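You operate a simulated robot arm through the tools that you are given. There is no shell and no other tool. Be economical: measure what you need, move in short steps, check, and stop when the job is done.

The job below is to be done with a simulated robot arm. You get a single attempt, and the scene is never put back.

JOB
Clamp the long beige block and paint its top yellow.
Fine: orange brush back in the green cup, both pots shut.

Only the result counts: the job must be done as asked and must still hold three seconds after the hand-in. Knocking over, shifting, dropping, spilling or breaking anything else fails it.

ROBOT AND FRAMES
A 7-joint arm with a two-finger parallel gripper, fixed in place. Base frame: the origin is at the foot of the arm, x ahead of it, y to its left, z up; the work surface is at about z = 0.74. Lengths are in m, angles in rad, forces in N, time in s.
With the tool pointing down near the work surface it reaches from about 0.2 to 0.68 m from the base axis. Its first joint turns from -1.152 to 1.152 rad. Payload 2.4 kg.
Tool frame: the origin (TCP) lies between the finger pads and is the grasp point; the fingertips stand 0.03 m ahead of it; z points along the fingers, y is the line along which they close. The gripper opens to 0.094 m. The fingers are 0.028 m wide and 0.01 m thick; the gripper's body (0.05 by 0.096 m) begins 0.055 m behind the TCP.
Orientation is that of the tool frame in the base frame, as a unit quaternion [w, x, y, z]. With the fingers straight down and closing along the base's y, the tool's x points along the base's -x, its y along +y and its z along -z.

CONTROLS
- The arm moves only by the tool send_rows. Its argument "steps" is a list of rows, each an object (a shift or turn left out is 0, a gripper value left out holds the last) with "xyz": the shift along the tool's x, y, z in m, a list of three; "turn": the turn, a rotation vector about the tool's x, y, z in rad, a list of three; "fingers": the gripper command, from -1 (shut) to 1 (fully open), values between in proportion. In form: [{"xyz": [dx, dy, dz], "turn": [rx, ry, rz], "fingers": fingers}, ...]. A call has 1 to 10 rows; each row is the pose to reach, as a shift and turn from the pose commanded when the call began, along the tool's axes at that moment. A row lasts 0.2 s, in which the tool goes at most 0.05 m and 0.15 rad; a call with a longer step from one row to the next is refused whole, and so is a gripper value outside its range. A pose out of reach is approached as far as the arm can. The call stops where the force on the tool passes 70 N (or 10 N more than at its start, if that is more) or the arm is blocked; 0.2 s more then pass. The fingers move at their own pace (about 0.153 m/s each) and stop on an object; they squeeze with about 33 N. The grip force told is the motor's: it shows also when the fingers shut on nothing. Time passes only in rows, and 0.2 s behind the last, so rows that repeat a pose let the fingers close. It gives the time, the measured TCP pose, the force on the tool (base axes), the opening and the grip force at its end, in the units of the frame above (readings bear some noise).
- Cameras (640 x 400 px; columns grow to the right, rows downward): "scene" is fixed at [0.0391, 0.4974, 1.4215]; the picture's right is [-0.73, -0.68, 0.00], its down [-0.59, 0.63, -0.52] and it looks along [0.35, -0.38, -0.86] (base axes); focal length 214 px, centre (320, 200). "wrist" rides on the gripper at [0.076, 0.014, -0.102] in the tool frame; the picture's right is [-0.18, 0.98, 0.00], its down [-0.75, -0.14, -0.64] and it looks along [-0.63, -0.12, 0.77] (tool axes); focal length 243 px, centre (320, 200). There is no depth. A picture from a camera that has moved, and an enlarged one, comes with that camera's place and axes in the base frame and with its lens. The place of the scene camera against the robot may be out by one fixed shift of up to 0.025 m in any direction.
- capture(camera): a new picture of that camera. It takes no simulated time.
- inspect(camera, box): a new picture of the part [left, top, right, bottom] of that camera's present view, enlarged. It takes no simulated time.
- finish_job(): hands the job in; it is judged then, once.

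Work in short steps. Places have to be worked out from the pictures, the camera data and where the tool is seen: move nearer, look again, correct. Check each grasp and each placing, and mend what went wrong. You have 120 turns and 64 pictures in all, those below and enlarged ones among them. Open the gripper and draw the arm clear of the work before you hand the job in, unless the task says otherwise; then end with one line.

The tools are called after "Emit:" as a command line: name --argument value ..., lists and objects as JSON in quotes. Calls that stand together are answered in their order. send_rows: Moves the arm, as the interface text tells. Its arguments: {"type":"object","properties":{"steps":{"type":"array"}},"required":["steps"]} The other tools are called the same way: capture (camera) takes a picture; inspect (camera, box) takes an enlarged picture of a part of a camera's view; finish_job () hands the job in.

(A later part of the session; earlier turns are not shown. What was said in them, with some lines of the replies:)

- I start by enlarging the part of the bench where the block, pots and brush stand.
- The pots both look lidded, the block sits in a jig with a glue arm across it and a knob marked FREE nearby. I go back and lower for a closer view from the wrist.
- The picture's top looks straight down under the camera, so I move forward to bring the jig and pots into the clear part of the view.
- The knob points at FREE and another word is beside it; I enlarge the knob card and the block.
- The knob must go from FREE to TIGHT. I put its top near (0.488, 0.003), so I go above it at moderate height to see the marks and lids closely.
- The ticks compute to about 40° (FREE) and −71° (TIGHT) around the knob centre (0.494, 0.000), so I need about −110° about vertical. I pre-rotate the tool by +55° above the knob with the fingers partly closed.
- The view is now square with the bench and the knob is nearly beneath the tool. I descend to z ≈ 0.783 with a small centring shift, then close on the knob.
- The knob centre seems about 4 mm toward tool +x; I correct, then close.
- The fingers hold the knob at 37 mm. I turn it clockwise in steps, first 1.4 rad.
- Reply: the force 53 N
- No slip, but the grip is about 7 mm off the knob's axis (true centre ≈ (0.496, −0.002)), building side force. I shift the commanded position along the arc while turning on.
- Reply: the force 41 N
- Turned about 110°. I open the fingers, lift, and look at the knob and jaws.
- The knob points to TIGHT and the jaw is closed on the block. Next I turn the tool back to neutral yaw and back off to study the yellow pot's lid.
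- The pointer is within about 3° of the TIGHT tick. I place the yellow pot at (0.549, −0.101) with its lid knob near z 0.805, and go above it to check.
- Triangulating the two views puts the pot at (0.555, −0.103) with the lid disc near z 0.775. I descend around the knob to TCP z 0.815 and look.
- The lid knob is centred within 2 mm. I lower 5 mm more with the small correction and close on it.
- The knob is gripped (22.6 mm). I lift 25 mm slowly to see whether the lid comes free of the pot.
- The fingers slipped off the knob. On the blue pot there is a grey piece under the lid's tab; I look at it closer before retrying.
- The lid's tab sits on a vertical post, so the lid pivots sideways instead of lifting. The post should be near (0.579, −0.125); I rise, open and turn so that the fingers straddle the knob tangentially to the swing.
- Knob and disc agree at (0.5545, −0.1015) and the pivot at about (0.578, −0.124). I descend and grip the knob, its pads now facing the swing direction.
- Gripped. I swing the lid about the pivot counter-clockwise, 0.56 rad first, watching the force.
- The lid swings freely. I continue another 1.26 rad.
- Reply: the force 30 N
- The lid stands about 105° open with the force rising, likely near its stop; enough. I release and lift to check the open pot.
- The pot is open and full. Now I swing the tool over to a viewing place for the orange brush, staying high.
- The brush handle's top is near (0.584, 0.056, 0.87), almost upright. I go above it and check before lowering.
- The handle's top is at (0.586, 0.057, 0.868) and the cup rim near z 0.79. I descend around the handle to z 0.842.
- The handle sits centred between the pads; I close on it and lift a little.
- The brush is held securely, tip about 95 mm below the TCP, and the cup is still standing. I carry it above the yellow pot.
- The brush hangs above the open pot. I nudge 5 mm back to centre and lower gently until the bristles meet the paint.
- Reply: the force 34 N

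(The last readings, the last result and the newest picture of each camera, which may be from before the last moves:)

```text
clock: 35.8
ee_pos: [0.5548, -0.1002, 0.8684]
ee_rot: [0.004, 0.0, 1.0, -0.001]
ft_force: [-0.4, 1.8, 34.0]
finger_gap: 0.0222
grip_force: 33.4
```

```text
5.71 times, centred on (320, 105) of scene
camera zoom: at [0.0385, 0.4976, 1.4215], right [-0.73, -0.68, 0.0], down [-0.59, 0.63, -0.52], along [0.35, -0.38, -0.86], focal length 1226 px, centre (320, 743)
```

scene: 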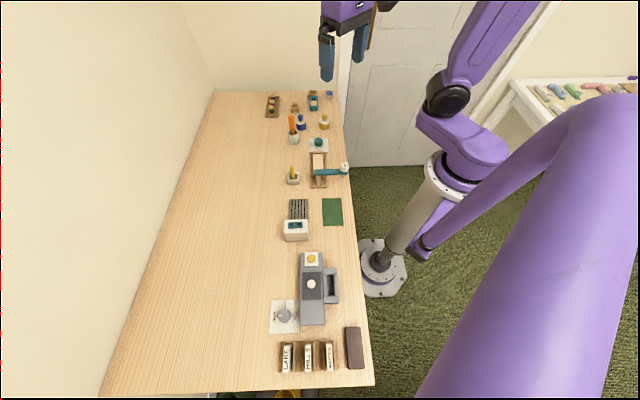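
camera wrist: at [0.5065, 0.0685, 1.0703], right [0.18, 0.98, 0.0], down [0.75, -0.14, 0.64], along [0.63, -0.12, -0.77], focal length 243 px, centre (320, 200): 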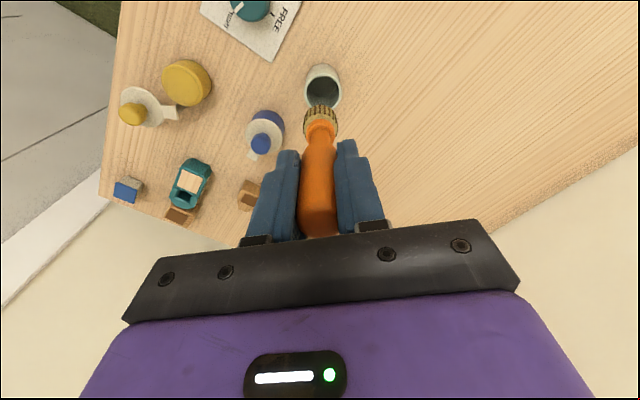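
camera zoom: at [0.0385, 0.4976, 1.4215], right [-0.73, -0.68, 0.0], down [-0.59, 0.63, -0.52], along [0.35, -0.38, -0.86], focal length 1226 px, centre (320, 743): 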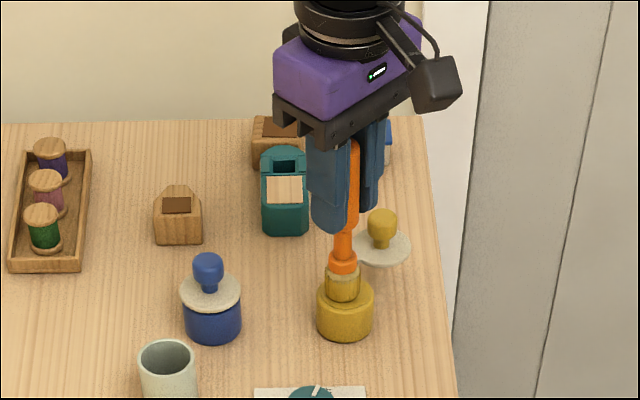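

The bristles are now yellow with contact at TCP z ≈ 0.869. I lift out and carry the brush over the block's centre, near (0.412, 0.088), staying high.

Emit:
send_rows --steps '[{"xyz": [0, 0, -0.03]}, {"xyz": [0, 0, -0.065]}, {"xyz": [0.025, 0.033, -0.075]}, {"xyz": [0.05, 0.066, -0.075]}, {"xyz": [0.075, 0.099, -0.075]}, {"xyz": [0.1, 0.132, -0.075]}, {"xyz": [0.125, 0.165, -0.075]}, {"xyz": [0.143, 0.188, -0.06]}, {"xyz": [0.143, 0.188, -0.05]}, {"xyz": [0.143, 0.188, -0.05]}]'

Emit:
inspect --camera "wrist" --box '[200, 40, 440, 220]'

Emit:
inspect --camera "scene" --box '[280, 120, 360, 200]'

```text
clock: 38.0
ee_pos: [0.4094, 0.0916, 0.9151]
ee_rot: [0.0, 0.0, 1.0, -0.001]
ft_force: [-0.5, -0.7, -0.4]
finger_gap: 0.0221
grip_force: 33.0
```

```text
2.22 times, centred on (320, 130) of wrist
camera zoom: at [0.3336, 0.1055, 1.0185], right [0.18, 0.98, 0.0], down [0.75, -0.14, 0.64], along [0.63, -0.12, -0.77], focal length 539 px, centre (320, 356)
```

zoom: 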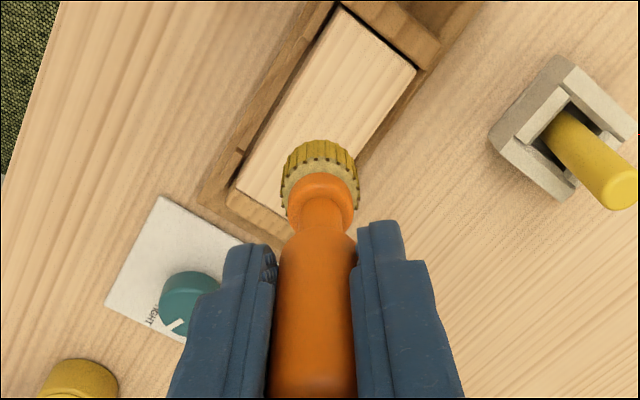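

```text
5.00 times, centred on (320, 160) of scene
camera zoom: at [0.0391, 0.4974, 1.4215], right [-0.73, -0.68, 0.0], down [-0.59, 0.63, -0.52], along [0.35, -0.38, -0.86], focal length 1072 px, centre (320, 400)
```

zoom: 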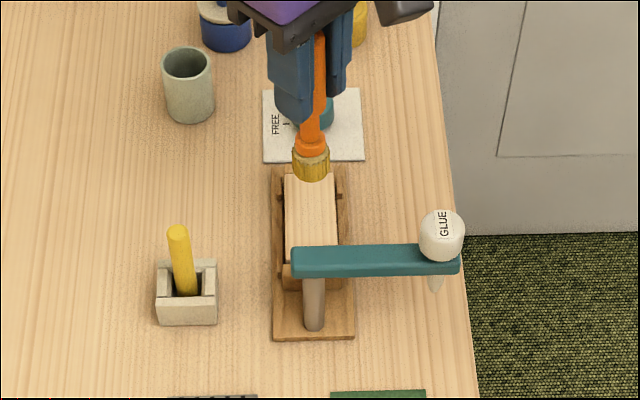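

The block's centre now computes to (0.4094, 0.091) after clamping, its top near z 0.77. I go to the start of the first lane at the knob end and lower gently toward contact.

Emit:
send_rows --steps '[{"xyz": [-0.0295, -0.0177, 0.01]}, {"xyz": [-0.0295, -0.0177, 0.03]}, {"xyz": [-0.0295, -0.0177, 0.038]}, {"xyz": [-0.0295, -0.0177, 0.042]}, {"xyz": [-0.0295, -0.0177, 0.042]}]'

Emit:
inspect --camera "wrist" --box '[240, 60, 400, 180]'

```text
clock: 39.2
ee_pos: [0.4393, 0.0688, 0.873]
ee_rot: [0.001, -0.001, 1.0, 0.0]
ft_force: [-0.3, 0.7, 0.9]
finger_gap: 0.0218
grip_force: 32.3
```

```text
3.33 times, centred on (320, 120) of wrist
camera zoom: at [0.364, 0.084, 0.9763], right [0.18, 0.98, 0.0], down [0.75, -0.14, 0.64], along [0.63, -0.12, -0.77], focal length 809 px, centre (320, 467)
```

zoom: 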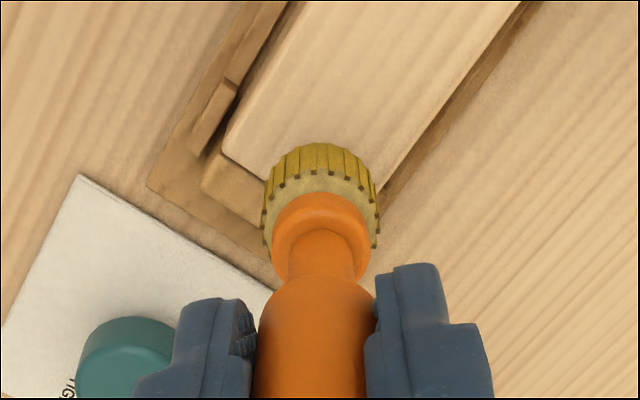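

No contact yet and the tool sits ~5 mm short in y. I correct and lower a few more millimetres.

Emit:
send_rows --steps '[{"xyz": [0, 0.0045, 0]}, {"xyz": [0, 0.0045, 0.003]}, {"xyz": [0, 0.0045, 0.006]}, {"xyz": [0, 0.0045, 0.006]}]'

```text
clock: 40.2
ee_pos: [0.4385, 0.0752, 0.8679]
ee_rot: [0.0, 0.0, 1.0, -0.001]
ft_force: [0.0, 0.4, -0.4]
finger_gap: 0.0221
grip_force: 33.6
```

Still free; I lower in 2 mm steps until the force shows contact.

Emit:
send_rows --steps '[{"xyz": [0, 0, 0.002]}, {"xyz": [0, 0, 0.004]}, {"xyz": [0, 0, 0.006]}, {"xyz": [0, 0, 0.006]}]'

Emit:
inspect --camera "wrist" --box '[240, 60, 400, 180]'

```text
clock: 41.2
ee_pos: [0.4402, 0.0746, 0.8634]
ee_rot: [0.002, 0.0, 1.0, -0.001]
ft_force: [1.2, 0.4, 32.2]
finger_gap: 0.0219
grip_force: 33.2
```

```text
3.33 times, centred on (320, 120) of wrist
camera zoom: at [0.3635, 0.0888, 0.9657], right [0.18, 0.98, 0.0], down [0.75, -0.14, 0.65], along [0.63, -0.12, -0.76], focal length 809 px, centre (320, 467)
```

zoom: 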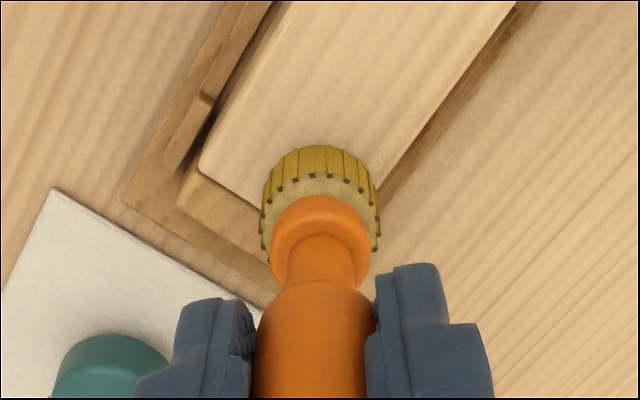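

Contact at TCP z ≈ 0.863 with 32 N. I ease off 1 mm and draw the first lane toward the post end.

Emit:
send_rows --steps '[{"xyz": [0.006, 0.006, -0.001]}, {"xyz": [0.014, 0.014, -0.001]}, {"xyz": [0.022, 0.022, -0.001]}, {"xyz": [0.03, 0.03, -0.001]}, {"xyz": [0.038, 0.0377, -0.001]}, {"xyz": [0.047, 0.0464, -0.001]}, {"xyz": [0.047, 0.0464, -0.001]}]'

Emit:
inspect --camera "wrist" --box '[200, 40, 440, 220]'

Emit:
inspect --camera "scene" --box '[290, 130, 360, 200]'

```text
clock: 42.8
ee_pos: [0.3909, 0.1212, 0.8626]
ee_rot: [0.0, -0.002, 1.0, 0.0]
ft_force: [-0.8, -0.7, -0.5]
finger_gap: 0.0219
grip_force: 32.3
```

```text
2.22 times, centred on (320, 130) of wrist
camera zoom: at [0.3148, 0.1356, 0.9666], right [0.18, 0.98, 0.0], down [0.76, -0.14, 0.64], along [0.63, -0.12, -0.77], focal length 539 px, centre (320, 356)
```

zoom: 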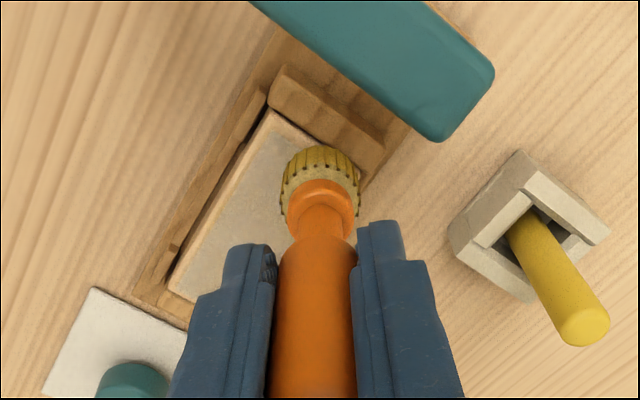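

```text
5.71 times, centred on (325, 165) of scene
camera zoom: at [0.0391, 0.4974, 1.4215], right [-0.73, -0.68, 0.0], down [-0.59, 0.63, -0.52], along [0.35, -0.38, -0.86], focal length 1226 px, centre (291, 400)
```

zoom: 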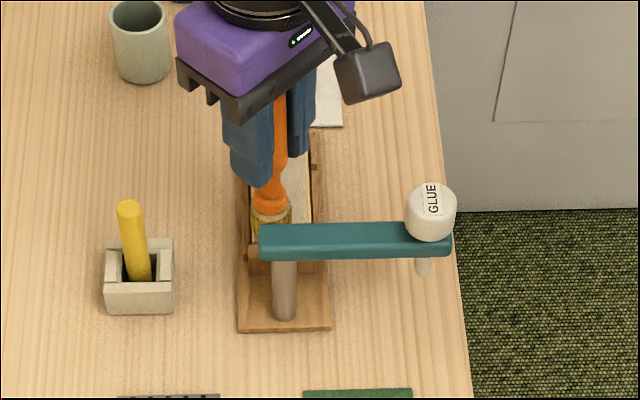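

The force vanished along this lane, so contact may have been lost. I press 2.5 mm lower here and draw back along the same lane, watching the force.

Emit:
send_rows --steps '[{"xyz": [0, 0, 0.0015]}, {"xyz": [0, 0, 0.0025]}, {"xyz": [0, 0, 0.0025]}]'

```text
clock: 43.6
ee_pos: [0.3914, 0.1235, 0.862]
ee_rot: [0.001, 0.0, 1.0, 0.0]
ft_force: [-2.3, -0.6, 34.9]
finger_gap: 0.0217
grip_force: 33.2
```

Good contact (35 N). I draw back along the lane at nearly this depth.

Emit:
send_rows --steps '[{"xyz": [-0.006, -0.007, -0.0002]}, {"xyz": [-0.014, -0.0145, -0.0004]}, {"xyz": [-0.022, -0.022, -0.0006]}, {"xyz": [-0.03, -0.03, -0.0008]}, {"xyz": [-0.038, -0.0377, -0.001]}, {"xyz": [-0.047, -0.0464, -0.0012]}, {"xyz": [-0.047, -0.0464, -0.0012]}]'

Emit:
inspect --camera "wrist" --box '[200, 0, 440, 180]'

```text
clock: 45.2
ee_pos: [0.4375, 0.0733, 0.8606]
ee_rot: [0.0, 0.0, 1.0, 0.0]
ft_force: [1.0, 0.0, -0.6]
finger_gap: 0.0223
grip_force: 33.0
```

```text
2.22 times, centred on (320, 90) of wrist
camera zoom: at [0.3618, 0.0878, 0.965], right [0.18, 0.98, 0.0], down [0.75, -0.14, 0.64], along [0.63, -0.12, -0.77], focal length 539 px, centre (320, 444)
```

zoom: 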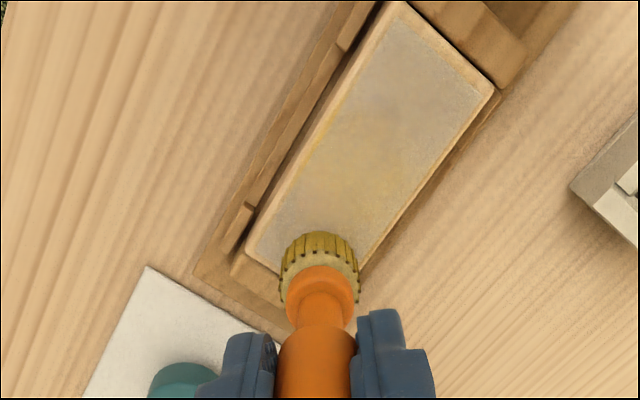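

A translucent coat is showing on the top; the brush slides up slightly in the grip when pressed, so contact fades. I move to the second lane, press, and stroke while lowering gradually.

Emit:
send_rows --steps '[{"xyz": [0.006, -0.006, 0]}, {"xyz": [0.012, -0.0122, 0.001]}, {"xyz": [0.012, -0.0122, 0.002]}, {"xyz": [0.0215, -0.003, 0.002]}, {"xyz": [0.031, 0.0063, 0.0023]}, {"xyz": [0.0405, 0.0155, 0.0026]}, {"xyz": [0.05, 0.0249, 0.0029]}, {"xyz": [0.059, 0.0342, 0.0032]}, {"xyz": [0.059, 0.0342, 0.0032]}]'

```text
clock: 47.2
ee_pos: [0.3791, 0.1093, 0.8581]
ee_rot: [-0.001, 0.0, 1.0, 0.0]
ft_force: [4.3, -6.7, 28.4]
finger_gap: 0.0219
grip_force: 33.0
```

Contact held (28 N with drag). I stroke back along this lane and look.

Emit:
send_rows --steps '[{"xyz": [-0.006, -0.006, 0.0001]}, {"xyz": [-0.014, -0.014, 0.0003]}, {"xyz": [-0.022, -0.022, 0.0005]}, {"xyz": [-0.03, -0.03, 0.0007]}, {"xyz": [-0.038, -0.0377, 0.0009]}, {"xyz": [-0.047, -0.0464, 0.001]}, {"xyz": [-0.047, -0.0464, 0.001]}]'

Emit:
inspect --camera "wrist" --box '[200, 0, 440, 180]'

```text
clock: 48.8
ee_pos: [0.4262, 0.063, 0.8563]
ee_rot: [0.001, 0.0, 1.0, 0.001]
ft_force: [-6.3, 5.8, 27.6]
finger_gap: 0.0221
grip_force: 33.0
```

```text
2.22 times, centred on (320, 90) of wrist
camera zoom: at [0.3497, 0.077, 0.9605], right [0.18, 0.98, 0.0], down [0.75, -0.14, 0.64], along [0.63, -0.12, -0.77], focal length 539 px, centre (320, 444)
```

zoom: 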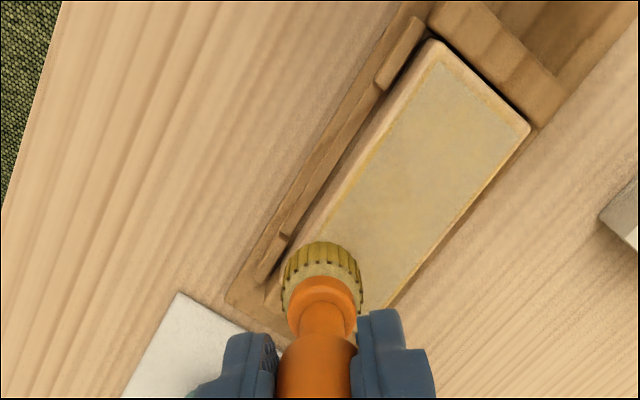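

The coat is growing more yellow with each stroke. I keep going with a faster zigzag at the same pressure.

Emit:
send_rows --steps '[{"xyz": [-0.006, 0.0061, 0.0002]}, {"xyz": [0.0055, 0.0177, 0.0004]}, {"xyz": [0.017, 0.0293, 0.0006]}, {"xyz": [0.029, 0.041, 0.0008]}, {"xyz": [0.041, 0.0525, 0.001]}, {"xyz": [0.035, 0.0586, 0.001]}, {"xyz": [0.0235, 0.047, 0.0012]}, {"xyz": [0.0117, 0.0354, 0.0014]}, {"xyz": [0, 0.0238, 0.0016]}, {"xyz": [-0.012, 0.0122, 0.0018]}]'

Emit:
inspect --camera "wrist" --box '[200, 0, 440, 180]'

```text
clock: 51.0
ee_pos: [0.437, 0.0759, 0.854]
ee_rot: [0.002, 0.0, 1.0, 0.0]
ft_force: [-5.7, 8.6, 30.6]
finger_gap: 0.0221
grip_force: 32.9
```

```text
2.22 times, centred on (320, 90) of wrist
camera zoom: at [0.3617, 0.0893, 0.9576], right [0.18, 0.98, 0.0], down [0.75, -0.14, 0.64], along [0.63, -0.12, -0.77], focal length 539 px, centre (320, 444)
```

zoom: 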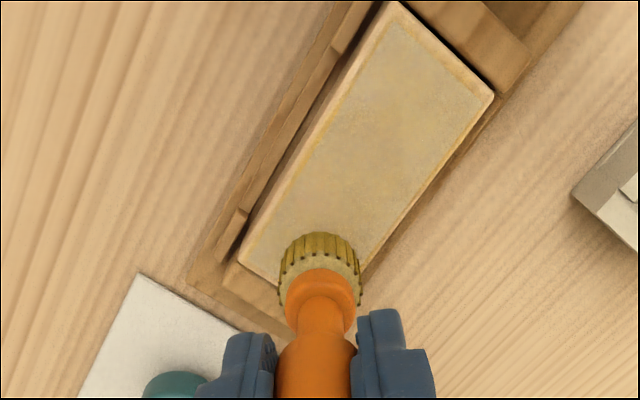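

The coat has stopped deepening, so the brush is probably spent. I lift and return to the pot for a second load.

Emit:
send_rows --steps '[{"xyz": [0, 0, -0.03]}, {"xyz": [0, 0, -0.07]}, {"xyz": [-0.024, -0.035, -0.07]}, {"xyz": [-0.048, -0.07, -0.07]}, {"xyz": [-0.071, -0.106, -0.07]}, {"xyz": [-0.095, -0.141, -0.07]}, {"xyz": [-0.1175, -0.176, -0.06]}, {"xyz": [-0.1175, -0.176, -0.04]}, {"xyz": [-0.1175, -0.176, -0.03]}, {"xyz": [-0.1175, -0.176, -0.03]}]'

Emit:
inspect --camera "scene" --box '[290, 90, 360, 190]'

```text
clock: 53.2
ee_pos: [0.5555, -0.1015, 0.8851]
ee_rot: [-0.001, -0.001, 1.0, -0.001]
ft_force: [0.7, 0.5, 1.1]
finger_gap: 0.0218
grip_force: 32.8
```

```text
4.00 times, centred on (325, 140) of scene
camera zoom: at [0.0391, 0.4974, 1.4215], right [-0.73, -0.68, 0.0], down [-0.59, 0.63, -0.52], along [0.35, -0.38, -0.86], focal length 858 px, centre (300, 440)
```

zoom: 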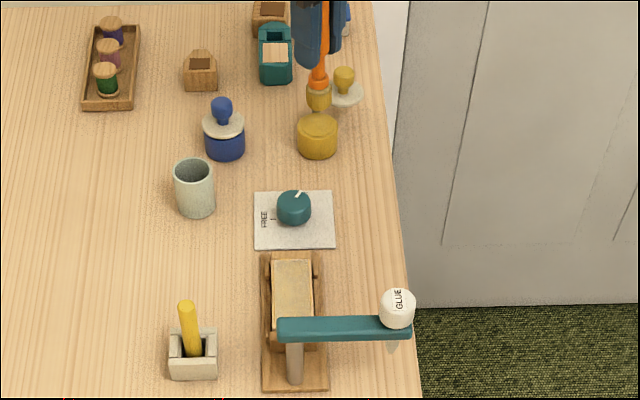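

I dip again, lowering gently and dwelling a moment.

Emit:
send_rows --steps '[{"xyz": [0, 0, 0.01]}, {"xyz": [0, 0, 0.018]}, {"xyz": [0, 0, 0.022]}, {"xyz": [0, 0, 0.0245]}, {"xyz": [0, 0, 0.0265]}, {"xyz": [0, 0, 0.0265]}]'

Emit:
inspect --camera "wrist" --box '[240, 80, 400, 200]'

```text
clock: 54.6
ee_pos: [0.5554, -0.1007, 0.8579]
ee_rot: [-0.001, -0.001, 1.0, 0.0]
ft_force: [0.1, 0.3, 0.2]
finger_gap: 0.0219
grip_force: 32.2
```

```text
3.33 times, centred on (320, 140) of wrist
camera zoom: at [0.4793, -0.087, 0.9624], right [0.18, 0.98, 0.0], down [0.75, -0.14, 0.64], along [0.63, -0.12, -0.77], focal length 809 px, centre (320, 400)
```

zoom: 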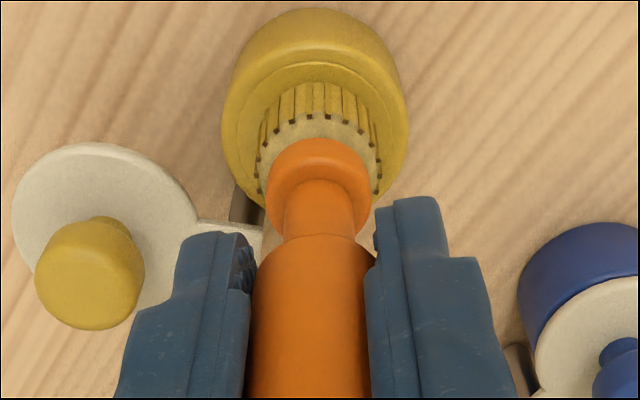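

Almost touching but no force yet; I lower a further 3–4 mm in small steps.

Emit:
send_rows --steps '[{"xyz": [0, 0, 0.0015]}, {"xyz": [0, 0, 0.003]}, {"xyz": [0, 0, 0.003]}, {"xyz": [0, 0, 0.003]}]'

```text
clock: 55.6
ee_pos: [0.5577, -0.1004, 0.8566]
ee_rot: [0.002, -0.001, 1.0, 0.0]
ft_force: [-5.1, -0.5, 27.3]
finger_gap: 0.022
grip_force: 32.6
```

Contact again (27 N). I carry the loaded brush back to the start of lane one, stopping a few millimetres above the block.

Emit:
send_rows --steps '[{"xyz": [0, 0, -0.03]}, {"xyz": [0, 0, -0.07]}, {"xyz": [0.024, 0.035, -0.07]}, {"xyz": [0.048, 0.07, -0.07]}, {"xyz": [0.071, 0.106, -0.07]}, {"xyz": [0.095, 0.141, -0.07]}, {"xyz": [0.1165, 0.176, -0.06]}, {"xyz": [0.1165, 0.176, -0.03]}, {"xyz": [0.1165, 0.176, -0.004]}, {"xyz": [0.1165, 0.176, -0.001]}]'

Emit:
inspect --camera "wrist" --box '[200, 0, 440, 180]'

```text
clock: 57.8
ee_pos: [0.4382, 0.0729, 0.8559]
ee_rot: [0.0, 0.0, 1.0, 0.0]
ft_force: [0.0, -0.7, 0.1]
finger_gap: 0.022
grip_force: 32.2
```

```text
2.22 times, centred on (320, 90) of wrist
camera zoom: at [0.3631, 0.0874, 0.9594], right [0.18, 0.98, 0.0], down [0.75, -0.14, 0.64], along [0.63, -0.12, -0.77], focal length 539 px, centre (320, 444)
```

zoom: 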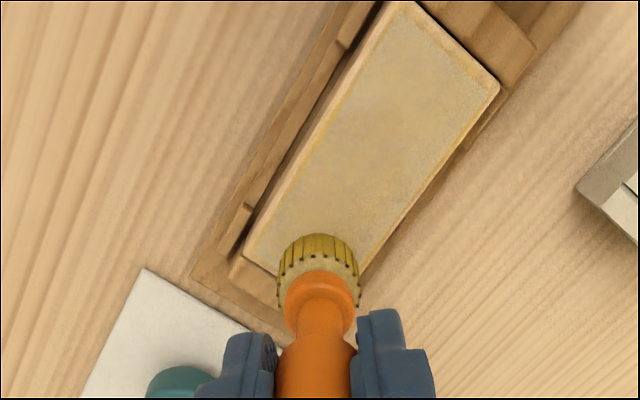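

I press down in small steps and make a lane-one stroke, lowering slightly along the way.

Emit:
send_rows --steps '[{"xyz": [0, 0, 0.002]}, {"xyz": [0, 0, 0.0035]}, {"xyz": [0.0115, 0.0115, 0.0037]}, {"xyz": [0.023, 0.023, 0.0039]}, {"xyz": [0.035, 0.0348, 0.0041]}, {"xyz": [0.047, 0.0464, 0.0043]}, {"xyz": [0.047, 0.0464, 0.0043]}]'

Emit:
inspect --camera "wrist" --box '[200, 30, 440, 210]'

```text
clock: 59.4
ee_pos: [0.3932, 0.1203, 0.8532]
ee_rot: [0.0, 0.0, 1.0, 0.001]
ft_force: [5.9, -7.0, 25.9]
finger_gap: 0.0219
grip_force: 33.2
```

```text
2.22 times, centred on (320, 120) of wrist
camera zoom: at [0.3172, 0.1344, 0.9559], right [0.18, 0.98, 0.0], down [0.75, -0.14, 0.64], along [0.63, -0.12, -0.77], focal length 539 px, centre (320, 378)
```

zoom: 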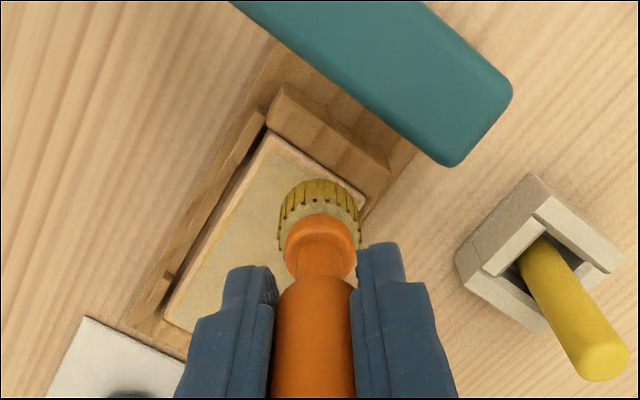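

Contact is good at 26 N and yellow is building. I continue with the centre and second lanes.

Emit:
send_rows --steps '[{"xyz": [-0.006, -0.0061, 0.0001]}, {"xyz": [-0.018, -0.0178, 0.0003]}, {"xyz": [-0.03, -0.0295, 0.0005]}, {"xyz": [-0.041, -0.0403, 0.0007]}, {"xyz": [-0.047, -0.0464, 0.0008]}, {"xyz": [-0.035, -0.0586, 0.0009]}, {"xyz": [-0.0235, -0.047, 0.0011]}, {"xyz": [-0.0117, -0.0354, 0.0013]}, {"xyz": [0, -0.0238, 0.0015]}, {"xyz": [0.012, -0.0122, 0.0016]}]'

Emit:
inspect --camera "wrist" --box '[200, 30, 440, 210]'

```text
clock: 61.6
ee_pos: [0.3804, 0.1096, 0.8488]
ee_rot: [0.0, 0.0, 1.0, 0.0]
ft_force: [6.9, -7.2, 28.6]
finger_gap: 0.022
grip_force: 32.8
```

```text
2.22 times, centred on (320, 120) of wrist
camera zoom: at [0.3045, 0.1232, 0.9534], right [0.18, 0.98, 0.0], down [0.75, -0.14, 0.64], along [0.63, -0.12, -0.77], focal length 539 px, centre (320, 378)
```

zoom: 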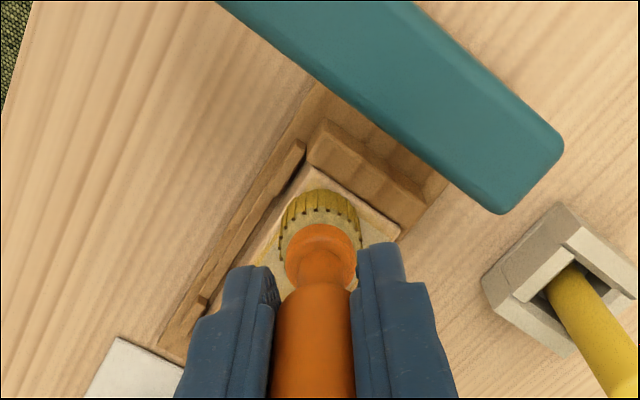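

I stroke back on this lane without pressing deeper, then lift to see the whole top.

Emit:
send_rows --steps '[{"xyz": [-0.0115, -0.0115, 0.0002]}, {"xyz": [-0.023, -0.0225, 0.0004]}, {"xyz": [-0.035, -0.0345, 0.0005]}, {"xyz": [-0.047, -0.0464, 0.0006]}, {"xyz": [-0.047, -0.0464, -0.02]}, {"xyz": [-0.055, -0.052, -0.05]}, {"xyz": [-0.075, -0.06, -0.07]}, {"xyz": [-0.075, -0.06, -0.07]}]'

Emit:
inspect --camera "wrist" --box '[240, 0, 440, 150]'

```text
clock: 63.4
ee_pos: [0.4584, 0.0481, 0.9202]
ee_rot: [0.0, 0.001, 1.0, 0.0]
ft_force: [-0.5, 0.5, -1.0]
finger_gap: 0.0218
grip_force: 32.8
```

```text
2.67 times, centred on (340, 75) of wrist
camera zoom: at [0.3813, 0.0622, 1.0244], right [0.18, 0.98, 0.0], down [0.75, -0.14, 0.64], along [0.63, -0.12, -0.77], focal length 647 px, centre (267, 533)
```

zoom: 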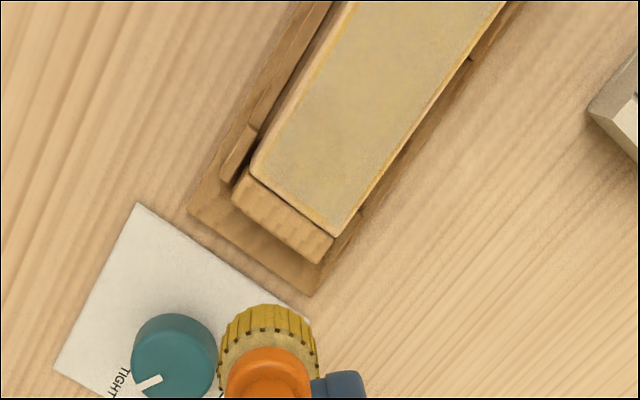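

The film is yellowish but not full. I shift back for an enlarged view of the whole top to find thin areas.

Emit:
send_rows --steps '[{"xyz": [0.02, 0, -0.02]}, {"xyz": [0.04, 0, -0.04]}, {"xyz": [0.05, 0, -0.04]}, {"xyz": [0.05, 0, -0.04]}]'

Emit:
inspect --camera "wrist" --box '[290, 20, 430, 125]'

```text
clock: 64.4
ee_pos: [0.4072, 0.0485, 0.9591]
ee_rot: [0.0, 0.0, 1.0, 0.0]
ft_force: [-0.3, 0.0, -0.2]
finger_gap: 0.022
grip_force: 33.3
```

```text
3.81 times, centred on (360, 72) of wrist
camera zoom: at [0.3303, 0.0628, 1.0645], right [0.18, 0.98, 0.0], down [0.75, -0.14, 0.64], along [0.63, -0.12, -0.77], focal length 924 px, centre (168, 686)
```

zoom: 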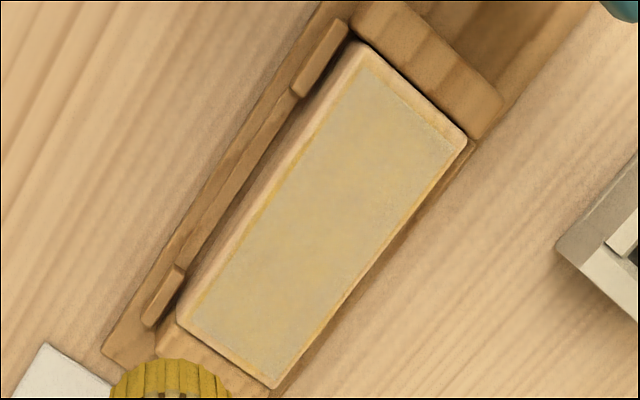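

The film is uniform and yellower than before but still thin, so each load seems to add to it. I dip a third time.

Emit:
send_rows --steps '[{"xyz": [-0.03, -0.03, 0]}, {"xyz": [-0.06, -0.06, 0]}, {"xyz": [-0.09, -0.09, 0]}, {"xyz": [-0.12, -0.122, 0.01]}, {"xyz": [-0.1473, -0.15, 0.04]}, {"xyz": [-0.1473, -0.15, 0.08]}, {"xyz": [-0.1473, -0.15, 0.1]}, {"xyz": [-0.1473, -0.15, 0.105]}, {"xyz": [-0.1473, -0.15, 0.108]}, {"xyz": [-0.1473, -0.15, 0.109]}]'

```text
clock: 66.6
ee_pos: [0.5515, -0.1017, 0.8519]
ee_rot: [0.0, 0.0, 1.0, 0.0]
ft_force: [-5.9, 0.9, 19.3]
finger_gap: 0.0218
grip_force: 33.1
```

Contact again (19 N). After a short dwell I carry the brush back to the block's knob end, just above the surface.

Emit:
send_rows --steps '[{"xyz": [0, 0, 0]}, {"xyz": [0, 0, 0]}, {"xyz": [0, 0, -0.045]}, {"xyz": [0.02, 0.03, -0.07]}, {"xyz": [0.043, 0.067, -0.07]}, {"xyz": [0.066, 0.104, -0.07]}, {"xyz": [0.089, 0.14, -0.07]}, {"xyz": [0.111, 0.1745, -0.05]}, {"xyz": [0.111, 0.1745, -0.01]}, {"xyz": [0.111, 0.1745, -0.001]}]'

Emit:
send_rows --steps '[{"xyz": [0, 0, 0.002]}, {"xyz": [0, 0, 0.004]}, {"xyz": [0, 0, 0.004]}]'

```text
clock: 68.8
ee_pos: [0.4416, 0.0754, 0.8521]
ee_rot: [0.0, 0.0, 1.0, 0.0]
ft_force: [0.3, -0.1, -1.5]
finger_gap: 0.0223
grip_force: 32.9
```

```text
clock: 69.6
ee_pos: [0.4417, 0.0742, 0.8491]
ee_rot: [0.001, 0.001, 1.0, -0.001]
ft_force: [-1.6, 0.0, 12.0]
finger_gap: 0.022
grip_force: 33.1
```

Light contact (12 N). I make a full loop: lane one out to the far edge, across, and lane two back.

Emit:
send_rows --steps '[{"xyz": [0.0105, 0.0104, 0.0007]}, {"xyz": [0.021, 0.0208, 0.0009]}, {"xyz": [0.0315, 0.0312, 0.0011]}, {"xyz": [0.042, 0.0416, 0.0012]}, {"xyz": [0.0527, 0.052, 0.0013]}, {"xyz": [0.0681, 0.0363, 0.0014]}, {"xyz": [0.055, 0.0233, 0.0016]}, {"xyz": [0.042, 0.0103, 0.0018]}, {"xyz": [0.0285, -0.0027, 0.002]}, {"xyz": [0.0154, -0.0157, 0.0022]}]'

Emit:
inspect --camera "wrist" --box '[240, 0, 440, 150]'

```text
clock: 71.8
ee_pos: [0.4269, 0.0584, 0.8454]
ee_rot: [0.0, 0.0, 1.0, 0.0]
ft_force: [-3.1, 2.7, 14.8]
finger_gap: 0.0217
grip_force: 33.0
```

```text
2.67 times, centred on (340, 75) of wrist
camera zoom: at [0.3497, 0.0731, 0.9492], right [0.18, 0.98, 0.0], down [0.75, -0.14, 0.64], along [0.63, -0.12, -0.77], focal length 647 px, centre (267, 533)
```

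zoom: 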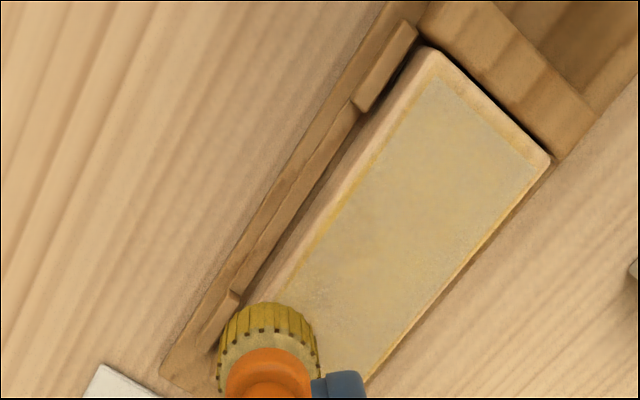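

Little change this time. I enlarge a small part of the film to judge whether it is fully covered.

Emit:
inspect --camera "wrist" --box '[340, 15, 450, 95]'

```text
5.00 times, centred on (395, 55) of wrist
camera zoom: at [0.3497, 0.0731, 0.9492], right [0.18, 0.98, 0.0], down [0.75, -0.14, 0.64], along [0.63, -0.12, -0.77], focal length 1213 px, centre (-55, 925)
```

zoom: 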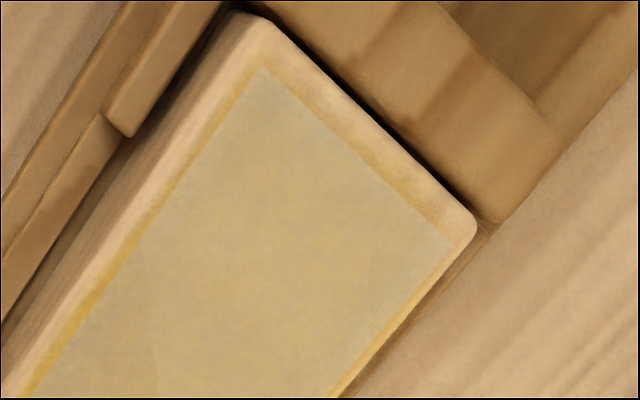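

The far end looks paler than the knob end, so I raster across the far end with cross strokes at the same light pressure.

Emit:
send_rows --steps '[{"xyz": [0.0121, 0.0119, 0.0003]}, {"xyz": [0.0263, 0.026, 0.0005]}, {"xyz": [0.0406, 0.04, 0.0007]}, {"xyz": [0.0534, 0.0527, 0.0009]}, {"xyz": [0.038, 0.0683, 0.001]}, {"xyz": [0.0491, 0.0484, 0.0012]}, {"xyz": [0.0337, 0.0641, 0.0014]}, {"xyz": [0.0434, 0.0428, 0.0015]}, {"xyz": [0.028, 0.0585, 0.0016]}, {"xyz": [0.0377, 0.0372, 0.0017]}]'

```text
clock: 74.0
ee_pos: [0.3912, 0.0942, 0.8451]
ee_rot: [0.006, -0.001, 1.0, 0.002]
ft_force: [6.2, 9.2, 26.2]
finger_gap: 0.0219
grip_force: 32.8
```

Good contact throughout. I continue the cross-stroke raster toward the knob end.

Emit:
send_rows --steps '[{"xyz": [-0.0154, 0.0157, 0.0]}, {"xyz": [-0.0057, -0.0056, 0.0001]}, {"xyz": [-0.0211, 0.0101, 0.0002]}, {"xyz": [-0.0128, -0.0126, 0.0003]}, {"xyz": [-0.0283, 0.003, 0.0004]}, {"xyz": [-0.0199, -0.0197, 0.0005]}, {"xyz": [-0.0354, -0.004, 0.0006]}, {"xyz": [-0.0285, -0.0281, 0.0007]}, {"xyz": [-0.0439, -0.0124, 0.0008]}, {"xyz": [-0.0356, -0.0351, 0.0009]}]'

Emit:
send_rows --steps '[{"xyz": [0, 0, -0.03]}, {"xyz": [0, 0, -0.06]}, {"xyz": [0.002, -0.003, -0.09]}, {"xyz": [0.022, -0.012, -0.11]}, {"xyz": [0.022, -0.012, -0.11]}]'

Emit:
inspect --camera "wrist" --box '[290, 20, 430, 125]'

```text
clock: 76.2
ee_pos: [0.4269, 0.06, 0.8434]
ee_rot: [0.001, -0.001, 1.0, 0.0]
ft_force: [1.4, 1.7, 6.7]
finger_gap: 0.0219
grip_force: 33.1
```

```text
clock: 77.4
ee_pos: [0.4045, 0.0465, 0.9531]
ee_rot: [-0.001, 0.0, 1.0, 0.0]
ft_force: [-0.2, 0.2, -0.4]
finger_gap: 0.0219
grip_force: 33.6
```

```text
3.81 times, centred on (360, 72) of wrist
camera zoom: at [0.3269, 0.0602, 1.0568], right [0.18, 0.98, 0.0], down [0.75, -0.14, 0.64], along [0.63, -0.12, -0.77], focal length 924 px, centre (168, 686)
```

zoom: 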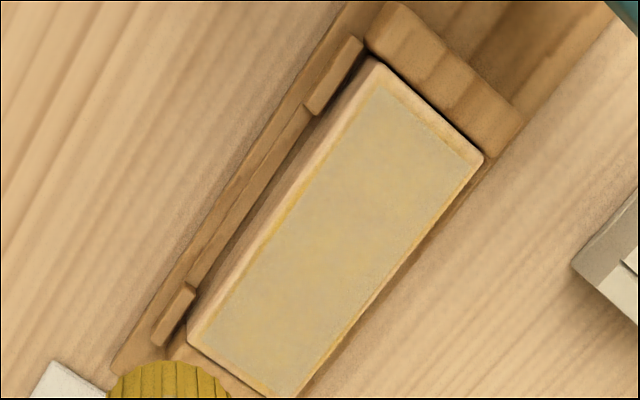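

The film is unchanged by the extra strokes, even and full to the edges, so the coat is complete. I carry the brush back above the cup, to where it was picked (0.583, 0.0545), and check alignment.

Emit:
send_rows --steps '[{"xyz": [-0.04, 0.002, 0]}, {"xyz": [-0.08, 0.004, 0]}, {"xyz": [-0.12, 0.006, 0]}, {"xyz": [-0.16, 0.007, 0]}, {"xyz": [-0.1785, 0.008, 0.02]}, {"xyz": [-0.1785, 0.008, 0.05]}, {"xyz": [-0.1785, 0.008, 0.05]}, {"xyz": [-0.1785, 0.008, 0.05]}]'

Emit:
inspect --camera "wrist" --box '[240, 60, 400, 180]'

```text
clock: 79.2
ee_pos: [0.5821, 0.0547, 0.9003]
ee_rot: [0.0, 0.0, 1.0, 0.0]
ft_force: [0.0, -0.8, -1.0]
finger_gap: 0.0218
grip_force: 33.1
```

```text
3.33 times, centred on (320, 120) of wrist
camera zoom: at [0.506, 0.0689, 1.0043], right [0.18, 0.98, 0.0], down [0.75, -0.14, 0.64], along [0.63, -0.12, -0.77], focal length 809 px, centre (320, 467)
```

zoom: 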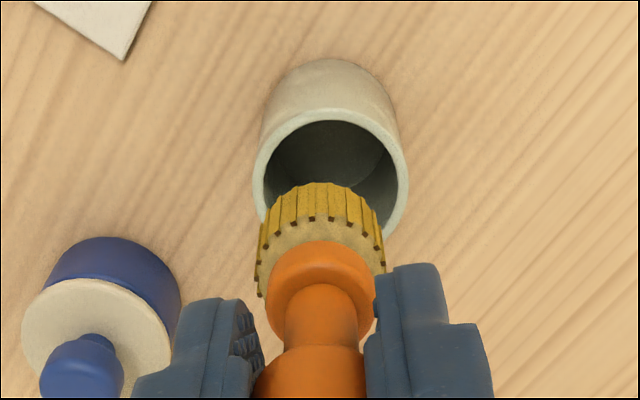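

The cup centre is ~2.5 mm to +y of the brush axis. I correct and lower the brush into the cup, watching the force.

Emit:
send_rows --steps '[{"xyz": [-0.001, 0.0025, 0.0]}, {"xyz": [-0.001, 0.0025, 0.015]}, {"xyz": [-0.001, 0.0025, 0.03]}, {"xyz": [-0.001, 0.0025, 0.045]}, {"xyz": [-0.001, 0.0025, 0.058]}, {"xyz": [-0.001, 0.0025, 0.064]}, {"xyz": [-0.001, 0.0025, 0.064]}]'

Emit:
inspect --camera "wrist" --box '[240, 60, 400, 180]'

```text
clock: 80.8
ee_pos: [0.5815, 0.0554, 0.8418]
ee_rot: [0.003, 0.0, 1.0, 0.0]
ft_force: [13.0, -0.8, 4.5]
finger_gap: 0.0222
grip_force: 32.9
```

```text
3.33 times, centred on (320, 120) of wrist
camera zoom: at [0.506, 0.0712, 0.9446], right [0.18, 0.98, 0.0], down [0.75, -0.14, 0.65], along [0.63, -0.12, -0.76], focal length 809 px, centre (320, 467)
```

zoom: 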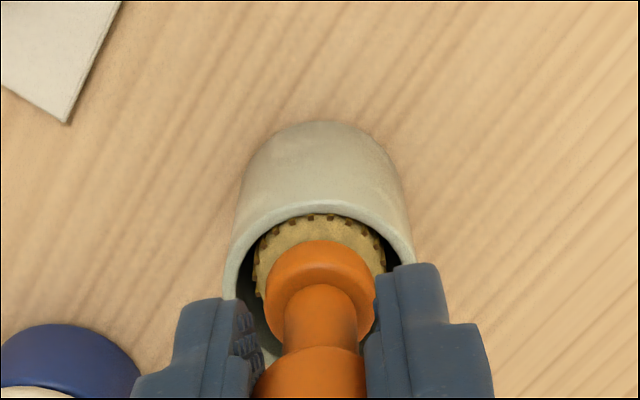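

The bristles are in the cup but bear on its −x wall (13 N). I shift +x 3.5 mm and lower another 8 mm.

Emit:
send_rows --steps '[{"xyz": [-0.0035, 0, -0.002]}, {"xyz": [-0.0035, 0, 0.0]}, {"xyz": [-0.0035, 0, 0.004]}, {"xyz": [-0.0035, 0, 0.008]}, {"xyz": [-0.0035, 0, 0.008]}]'

```text
clock: 82.0
ee_pos: [0.5857, 0.0579, 0.832]
ee_rot: [-0.001, -0.001, 1.0, 0.0]
ft_force: [0.4, 0.3, 0.1]
finger_gap: 0.0219
grip_force: 33.0
```

Now free of side force. I lower in 1.5 mm steps to find the cup's floor.

Emit:
send_rows --steps '[{"xyz": [0, 0, 0.0015]}, {"xyz": [0, 0, 0.003]}, {"xyz": [0, 0, 0.0045]}, {"xyz": [0, 0, 0.0045]}]'

```text
clock: 83.0
ee_pos: [0.5844, 0.0572, 0.8299]
ee_rot: [0.0, 0.001, 1.0, 0.0]
ft_force: [0.3, -0.7, -1.3]
finger_gap: 0.0218
grip_force: 32.4
```

No floor contact yet, but the fingertips are near the rim, so I release here with a small opening, the brush having only a couple of millimetres to settle.

Emit:
send_rows --steps '[{"xyz": [0, 0, 0], "fingers": -0.4}, {"xyz": [0, 0, 0], "fingers": -0.1}, {"xyz": [0, 0, -0.02], "fingers": 0.0}, {"xyz": [0, 0, -0.06]}, {"xyz": [0, 0, -0.1]}, {"xyz": [0, 0, -0.12]}, {"xyz": [0, 0, -0.12]}]'

Emit:
inspect --camera "scene" --box '[270, 80, 360, 150]'

```text
clock: 84.6
ee_pos: [0.5852, 0.0585, 0.9503]
ee_rot: [0.001, 0.0, 1.0, 0.001]
ft_force: [-0.4, -0.2, -0.6]
finger_gap: 0.0471
grip_force: 0.0
```

```text
5.71 times, centred on (315, 115) of scene
camera zoom: at [0.0391, 0.4974, 1.4215], right [-0.73, -0.68, 0.0], down [-0.59, 0.63, -0.52], along [0.35, -0.38, -0.86], focal length 1226 px, centre (349, 686)
```

zoom: 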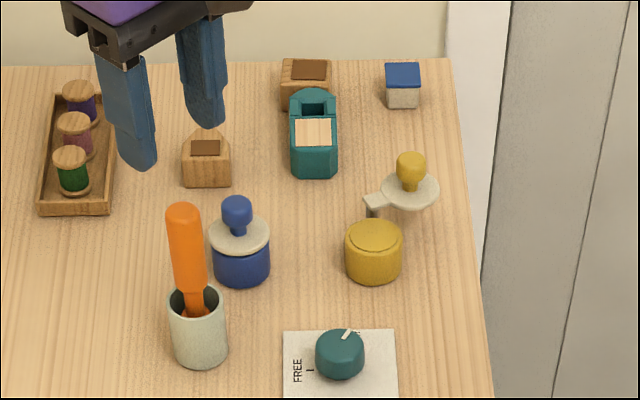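

The brush stands in the cup. Now I return to the open lid's knob near (0.564, −0.156), with the same yaw (62°) I released it at.

Emit:
send_rows --steps '[{"xyz": [0.002, -0.025, 0], "turn": [0, 0, -0.14], "fingers": 0.06}, {"xyz": [0.005, -0.055, 0], "turn": [0, 0, -0.28]}, {"xyz": [0.008, -0.085, 0], "turn": [0, 0, -0.42]}, {"xyz": [0.011, -0.115, 0], "turn": [0, 0, -0.56]}, {"xyz": [0.014, -0.145, 0], "turn": [0, 0, -0.7]}, {"xyz": [0.017, -0.18, 0], "turn": [0, 0, -0.84]}, {"xyz": [0.0212, -0.2135, 0.02], "turn": [0, 0, -0.98]}, {"xyz": [0.0212, -0.2135, 0.05], "turn": [0, 0, -1.087]}, {"xyz": [0.0212, -0.2135, 0.08], "turn": [0, 0, -1.087]}, {"xyz": [0.0212, -0.2135, 0.08], "turn": [0, 0, -1.087]}]'

Emit:
inspect --camera "wrist" --box '[200, 60, 440, 240]'

```text
clock: 86.8
ee_pos: [0.5655, -0.1552, 0.8672]
ee_rot: [0.0, -0.518, 0.855, 0.0]
ft_force: [0.8, -0.2, -0.8]
finger_gap: 0.0499
grip_force: 0.0
```

```text
2.22 times, centred on (320, 150) of wrist
camera zoom: at [0.5173, -0.2149, 0.9706], right [-0.79, 0.62, 0.0], down [0.47, 0.6, 0.64], along [0.4, 0.5, -0.77], focal length 539 px, centre (320, 311)
```

zoom: 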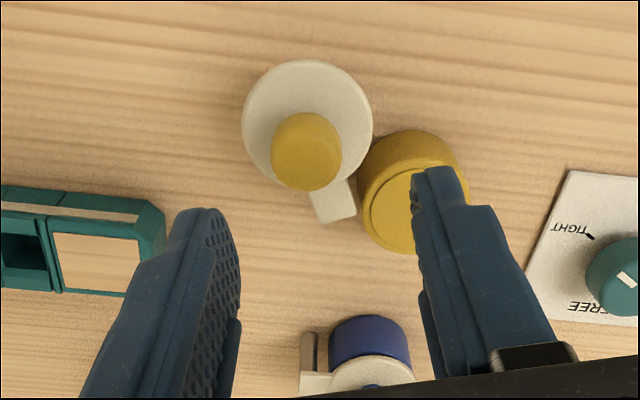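

The lid knob is at about (0.5675, −0.1605). I centre on it, descend to z 0.811 and grip.

Emit:
send_rows --steps '[{"xyz": [0.0035, -0.0041, 0.01]}, {"xyz": [0.0035, -0.0041, 0.03]}, {"xyz": [0.0035, -0.0041, 0.048]}, {"xyz": [0.0035, -0.0041, 0.056]}, {"xyz": [0.0035, -0.0041, 0.056], "fingers": -1}, {"xyz": [0.0035, -0.0041, 0.056]}, {"xyz": [0.0035, -0.0041, 0.056]}]'

```text
clock: 88.4
ee_pos: [0.5657, -0.1602, 0.8118]
ee_rot: [0.0, -0.517, 0.856, 0.0]
ft_force: [0.3, -2.3, -3.1]
finger_gap: 0.0229
grip_force: 45.2
```

Gripped at 22.9 mm as before. I swing it back about the pivot, the first 0.98 rad.

Emit:
send_rows --steps '[{"xyz": [0.0001, 0.0051, 0], "turn": [0, 0, 0.14]}, {"xyz": [-0.0004, 0.0103, 0], "turn": [0, 0, 0.28]}, {"xyz": [-0.0017, 0.0153, 0], "turn": [0, 0, 0.42]}, {"xyz": [-0.0036, 0.0201, 0], "turn": [0, 0, 0.56]}, {"xyz": [-0.0062, 0.0245, 0], "turn": [0, 0, 0.7]}, {"xyz": [-0.0094, 0.0286, 0], "turn": [0, 0, 0.84]}, {"xyz": [-0.0132, 0.0322, 0], "turn": [0, 0, 0.98]}, {"xyz": [-0.0132, 0.0322, 0], "turn": [0, 0, 0.98]}]'

```text
clock: 90.2
ee_pos: [0.5446, -0.1346, 0.8123]
ee_rot: [0.001, -0.051, 0.999, 0.0]
ft_force: [-7.9, 0.8, 32.0]
finger_gap: 0.023
grip_force: 45.1
```

About halfway, with some vertical load (32 N). I ease up 1.5 mm and swing the rest to the closed position.

Emit:
send_rows --steps '[{"xyz": [0, 0, -0.0015]}, {"xyz": [0.0001, 0.0051, -0.0015], "turn": [0, 0, 0.14]}, {"xyz": [-0.0004, 0.0103, -0.0015], "turn": [0, 0, 0.28]}, {"xyz": [-0.0017, 0.0153, -0.0015], "turn": [0, 0, 0.42]}, {"xyz": [-0.0036, 0.0199, -0.0015], "turn": [0, 0, 0.56]}, {"xyz": [-0.0063, 0.0243, -0.0015], "turn": [0, 0, 0.7]}, {"xyz": [-0.0096, 0.0282, -0.0015], "turn": [0, 0, 0.84]}, {"xyz": [-0.0118, 0.0299, -0.0015], "turn": [0, 0, 0.911]}, {"xyz": [-0.0118, 0.0299, -0.0015], "turn": [0, 0, 0.911]}]'

```text
clock: 92.2
ee_pos: [0.5515, -0.1045, 0.8123]
ee_rot: [-0.001, 0.393, 0.919, -0.001]
ft_force: [3.9, -18.2, -18.4]
finger_gap: 0.0228
grip_force: 45.0
```

It stands ~4 mm short of the closed position (0.5547, −0.1019). I push on along the tangent.

Emit:
send_rows --steps '[{"xyz": [0, 0.002, 0]}, {"xyz": [0, 0.004, 0]}, {"xyz": [0, 0.005, 0]}, {"xyz": [0, 0.005, 0]}]'

```text
clock: 93.2
ee_pos: [0.5541, -0.0992, 0.8123]
ee_rot: [-0.004, 0.391, 0.92, -0.001]
ft_force: [-14.8, -17.1, -17.3]
finger_gap: 0.0232
grip_force: 45.7
```

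It is at the closed position with resistance like a stop. I release, lift and look.

Emit:
send_rows --steps '[{"xyz": [0, 0.004, 0], "fingers": 0.06}, {"xyz": [0, 0.002, 0]}, {"xyz": [0, 0.002, -0.03]}, {"xyz": [0, 0.002, -0.07]}, {"xyz": [0, 0.002, -0.11]}, {"xyz": [0, 0.002, -0.11]}]'

Emit:
inspect --camera "wrist" --box '[240, 20, 440, 170]'

```text
clock: 94.6
ee_pos: [0.5561, -0.0939, 0.9217]
ee_rot: [0.0, 0.39, 0.921, 0.0]
ft_force: [0.8, 0.7, 0.4]
finger_gap: 0.0496
grip_force: 0.0
```

```text
2.67 times, centred on (340, 95) of wrist
camera zoom: at [0.5141, -0.0297, 1.025], right [0.84, 0.55, 0.0], down [0.42, -0.64, 0.64], along [0.35, -0.54, -0.77], focal length 647 px, centre (267, 480)
```

zoom: 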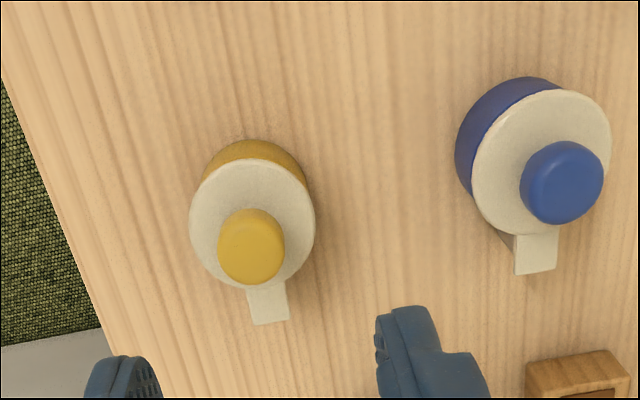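

The lid disc computes to (0.554, −0.102), exactly back over the pot. I open the gripper and draw the arm up and clear, then take a last look.

Emit:
send_rows --steps '[{"xyz": [0, 0, -0.04], "fingers": 1}, {"xyz": [0, 0, -0.08]}, {"xyz": [0, 0, -0.12]}, {"xyz": [0.02, 0, -0.15]}, {"xyz": [0.04, 0, -0.17]}, {"xyz": [0.06, 0, -0.17]}, {"xyz": [0.06, 0, -0.17]}]'

Emit:
inspect --camera "scene" --box '[255, 85, 375, 205]'

```text
clock: 96.2
ee_pos: [0.5141, -0.0543, 1.0908]
ee_rot: [0.0, 0.391, 0.92, 0.0]
ft_force: [0.4, -0.7, 0.4]
finger_gap: 0.0937
grip_force: 0.0
```

```text
refused: no pictures are left
```

The readings show the gripper open and the arm clear, and there are no pictures left. The last views showed the brush in its cup, the lid shut and the clamp on TIGHT, so I hand the job in.

Emit:
finish_job

```text
The job is handed in.
```

The block is clamped (knob on TIGHT) and its top has an even but thin-looking coat of yellow that extra dips and strokes didn't deepen. The orange brush is back in the green cup and both pots are shut. I ran out of pictures before a final check of the whole bench.
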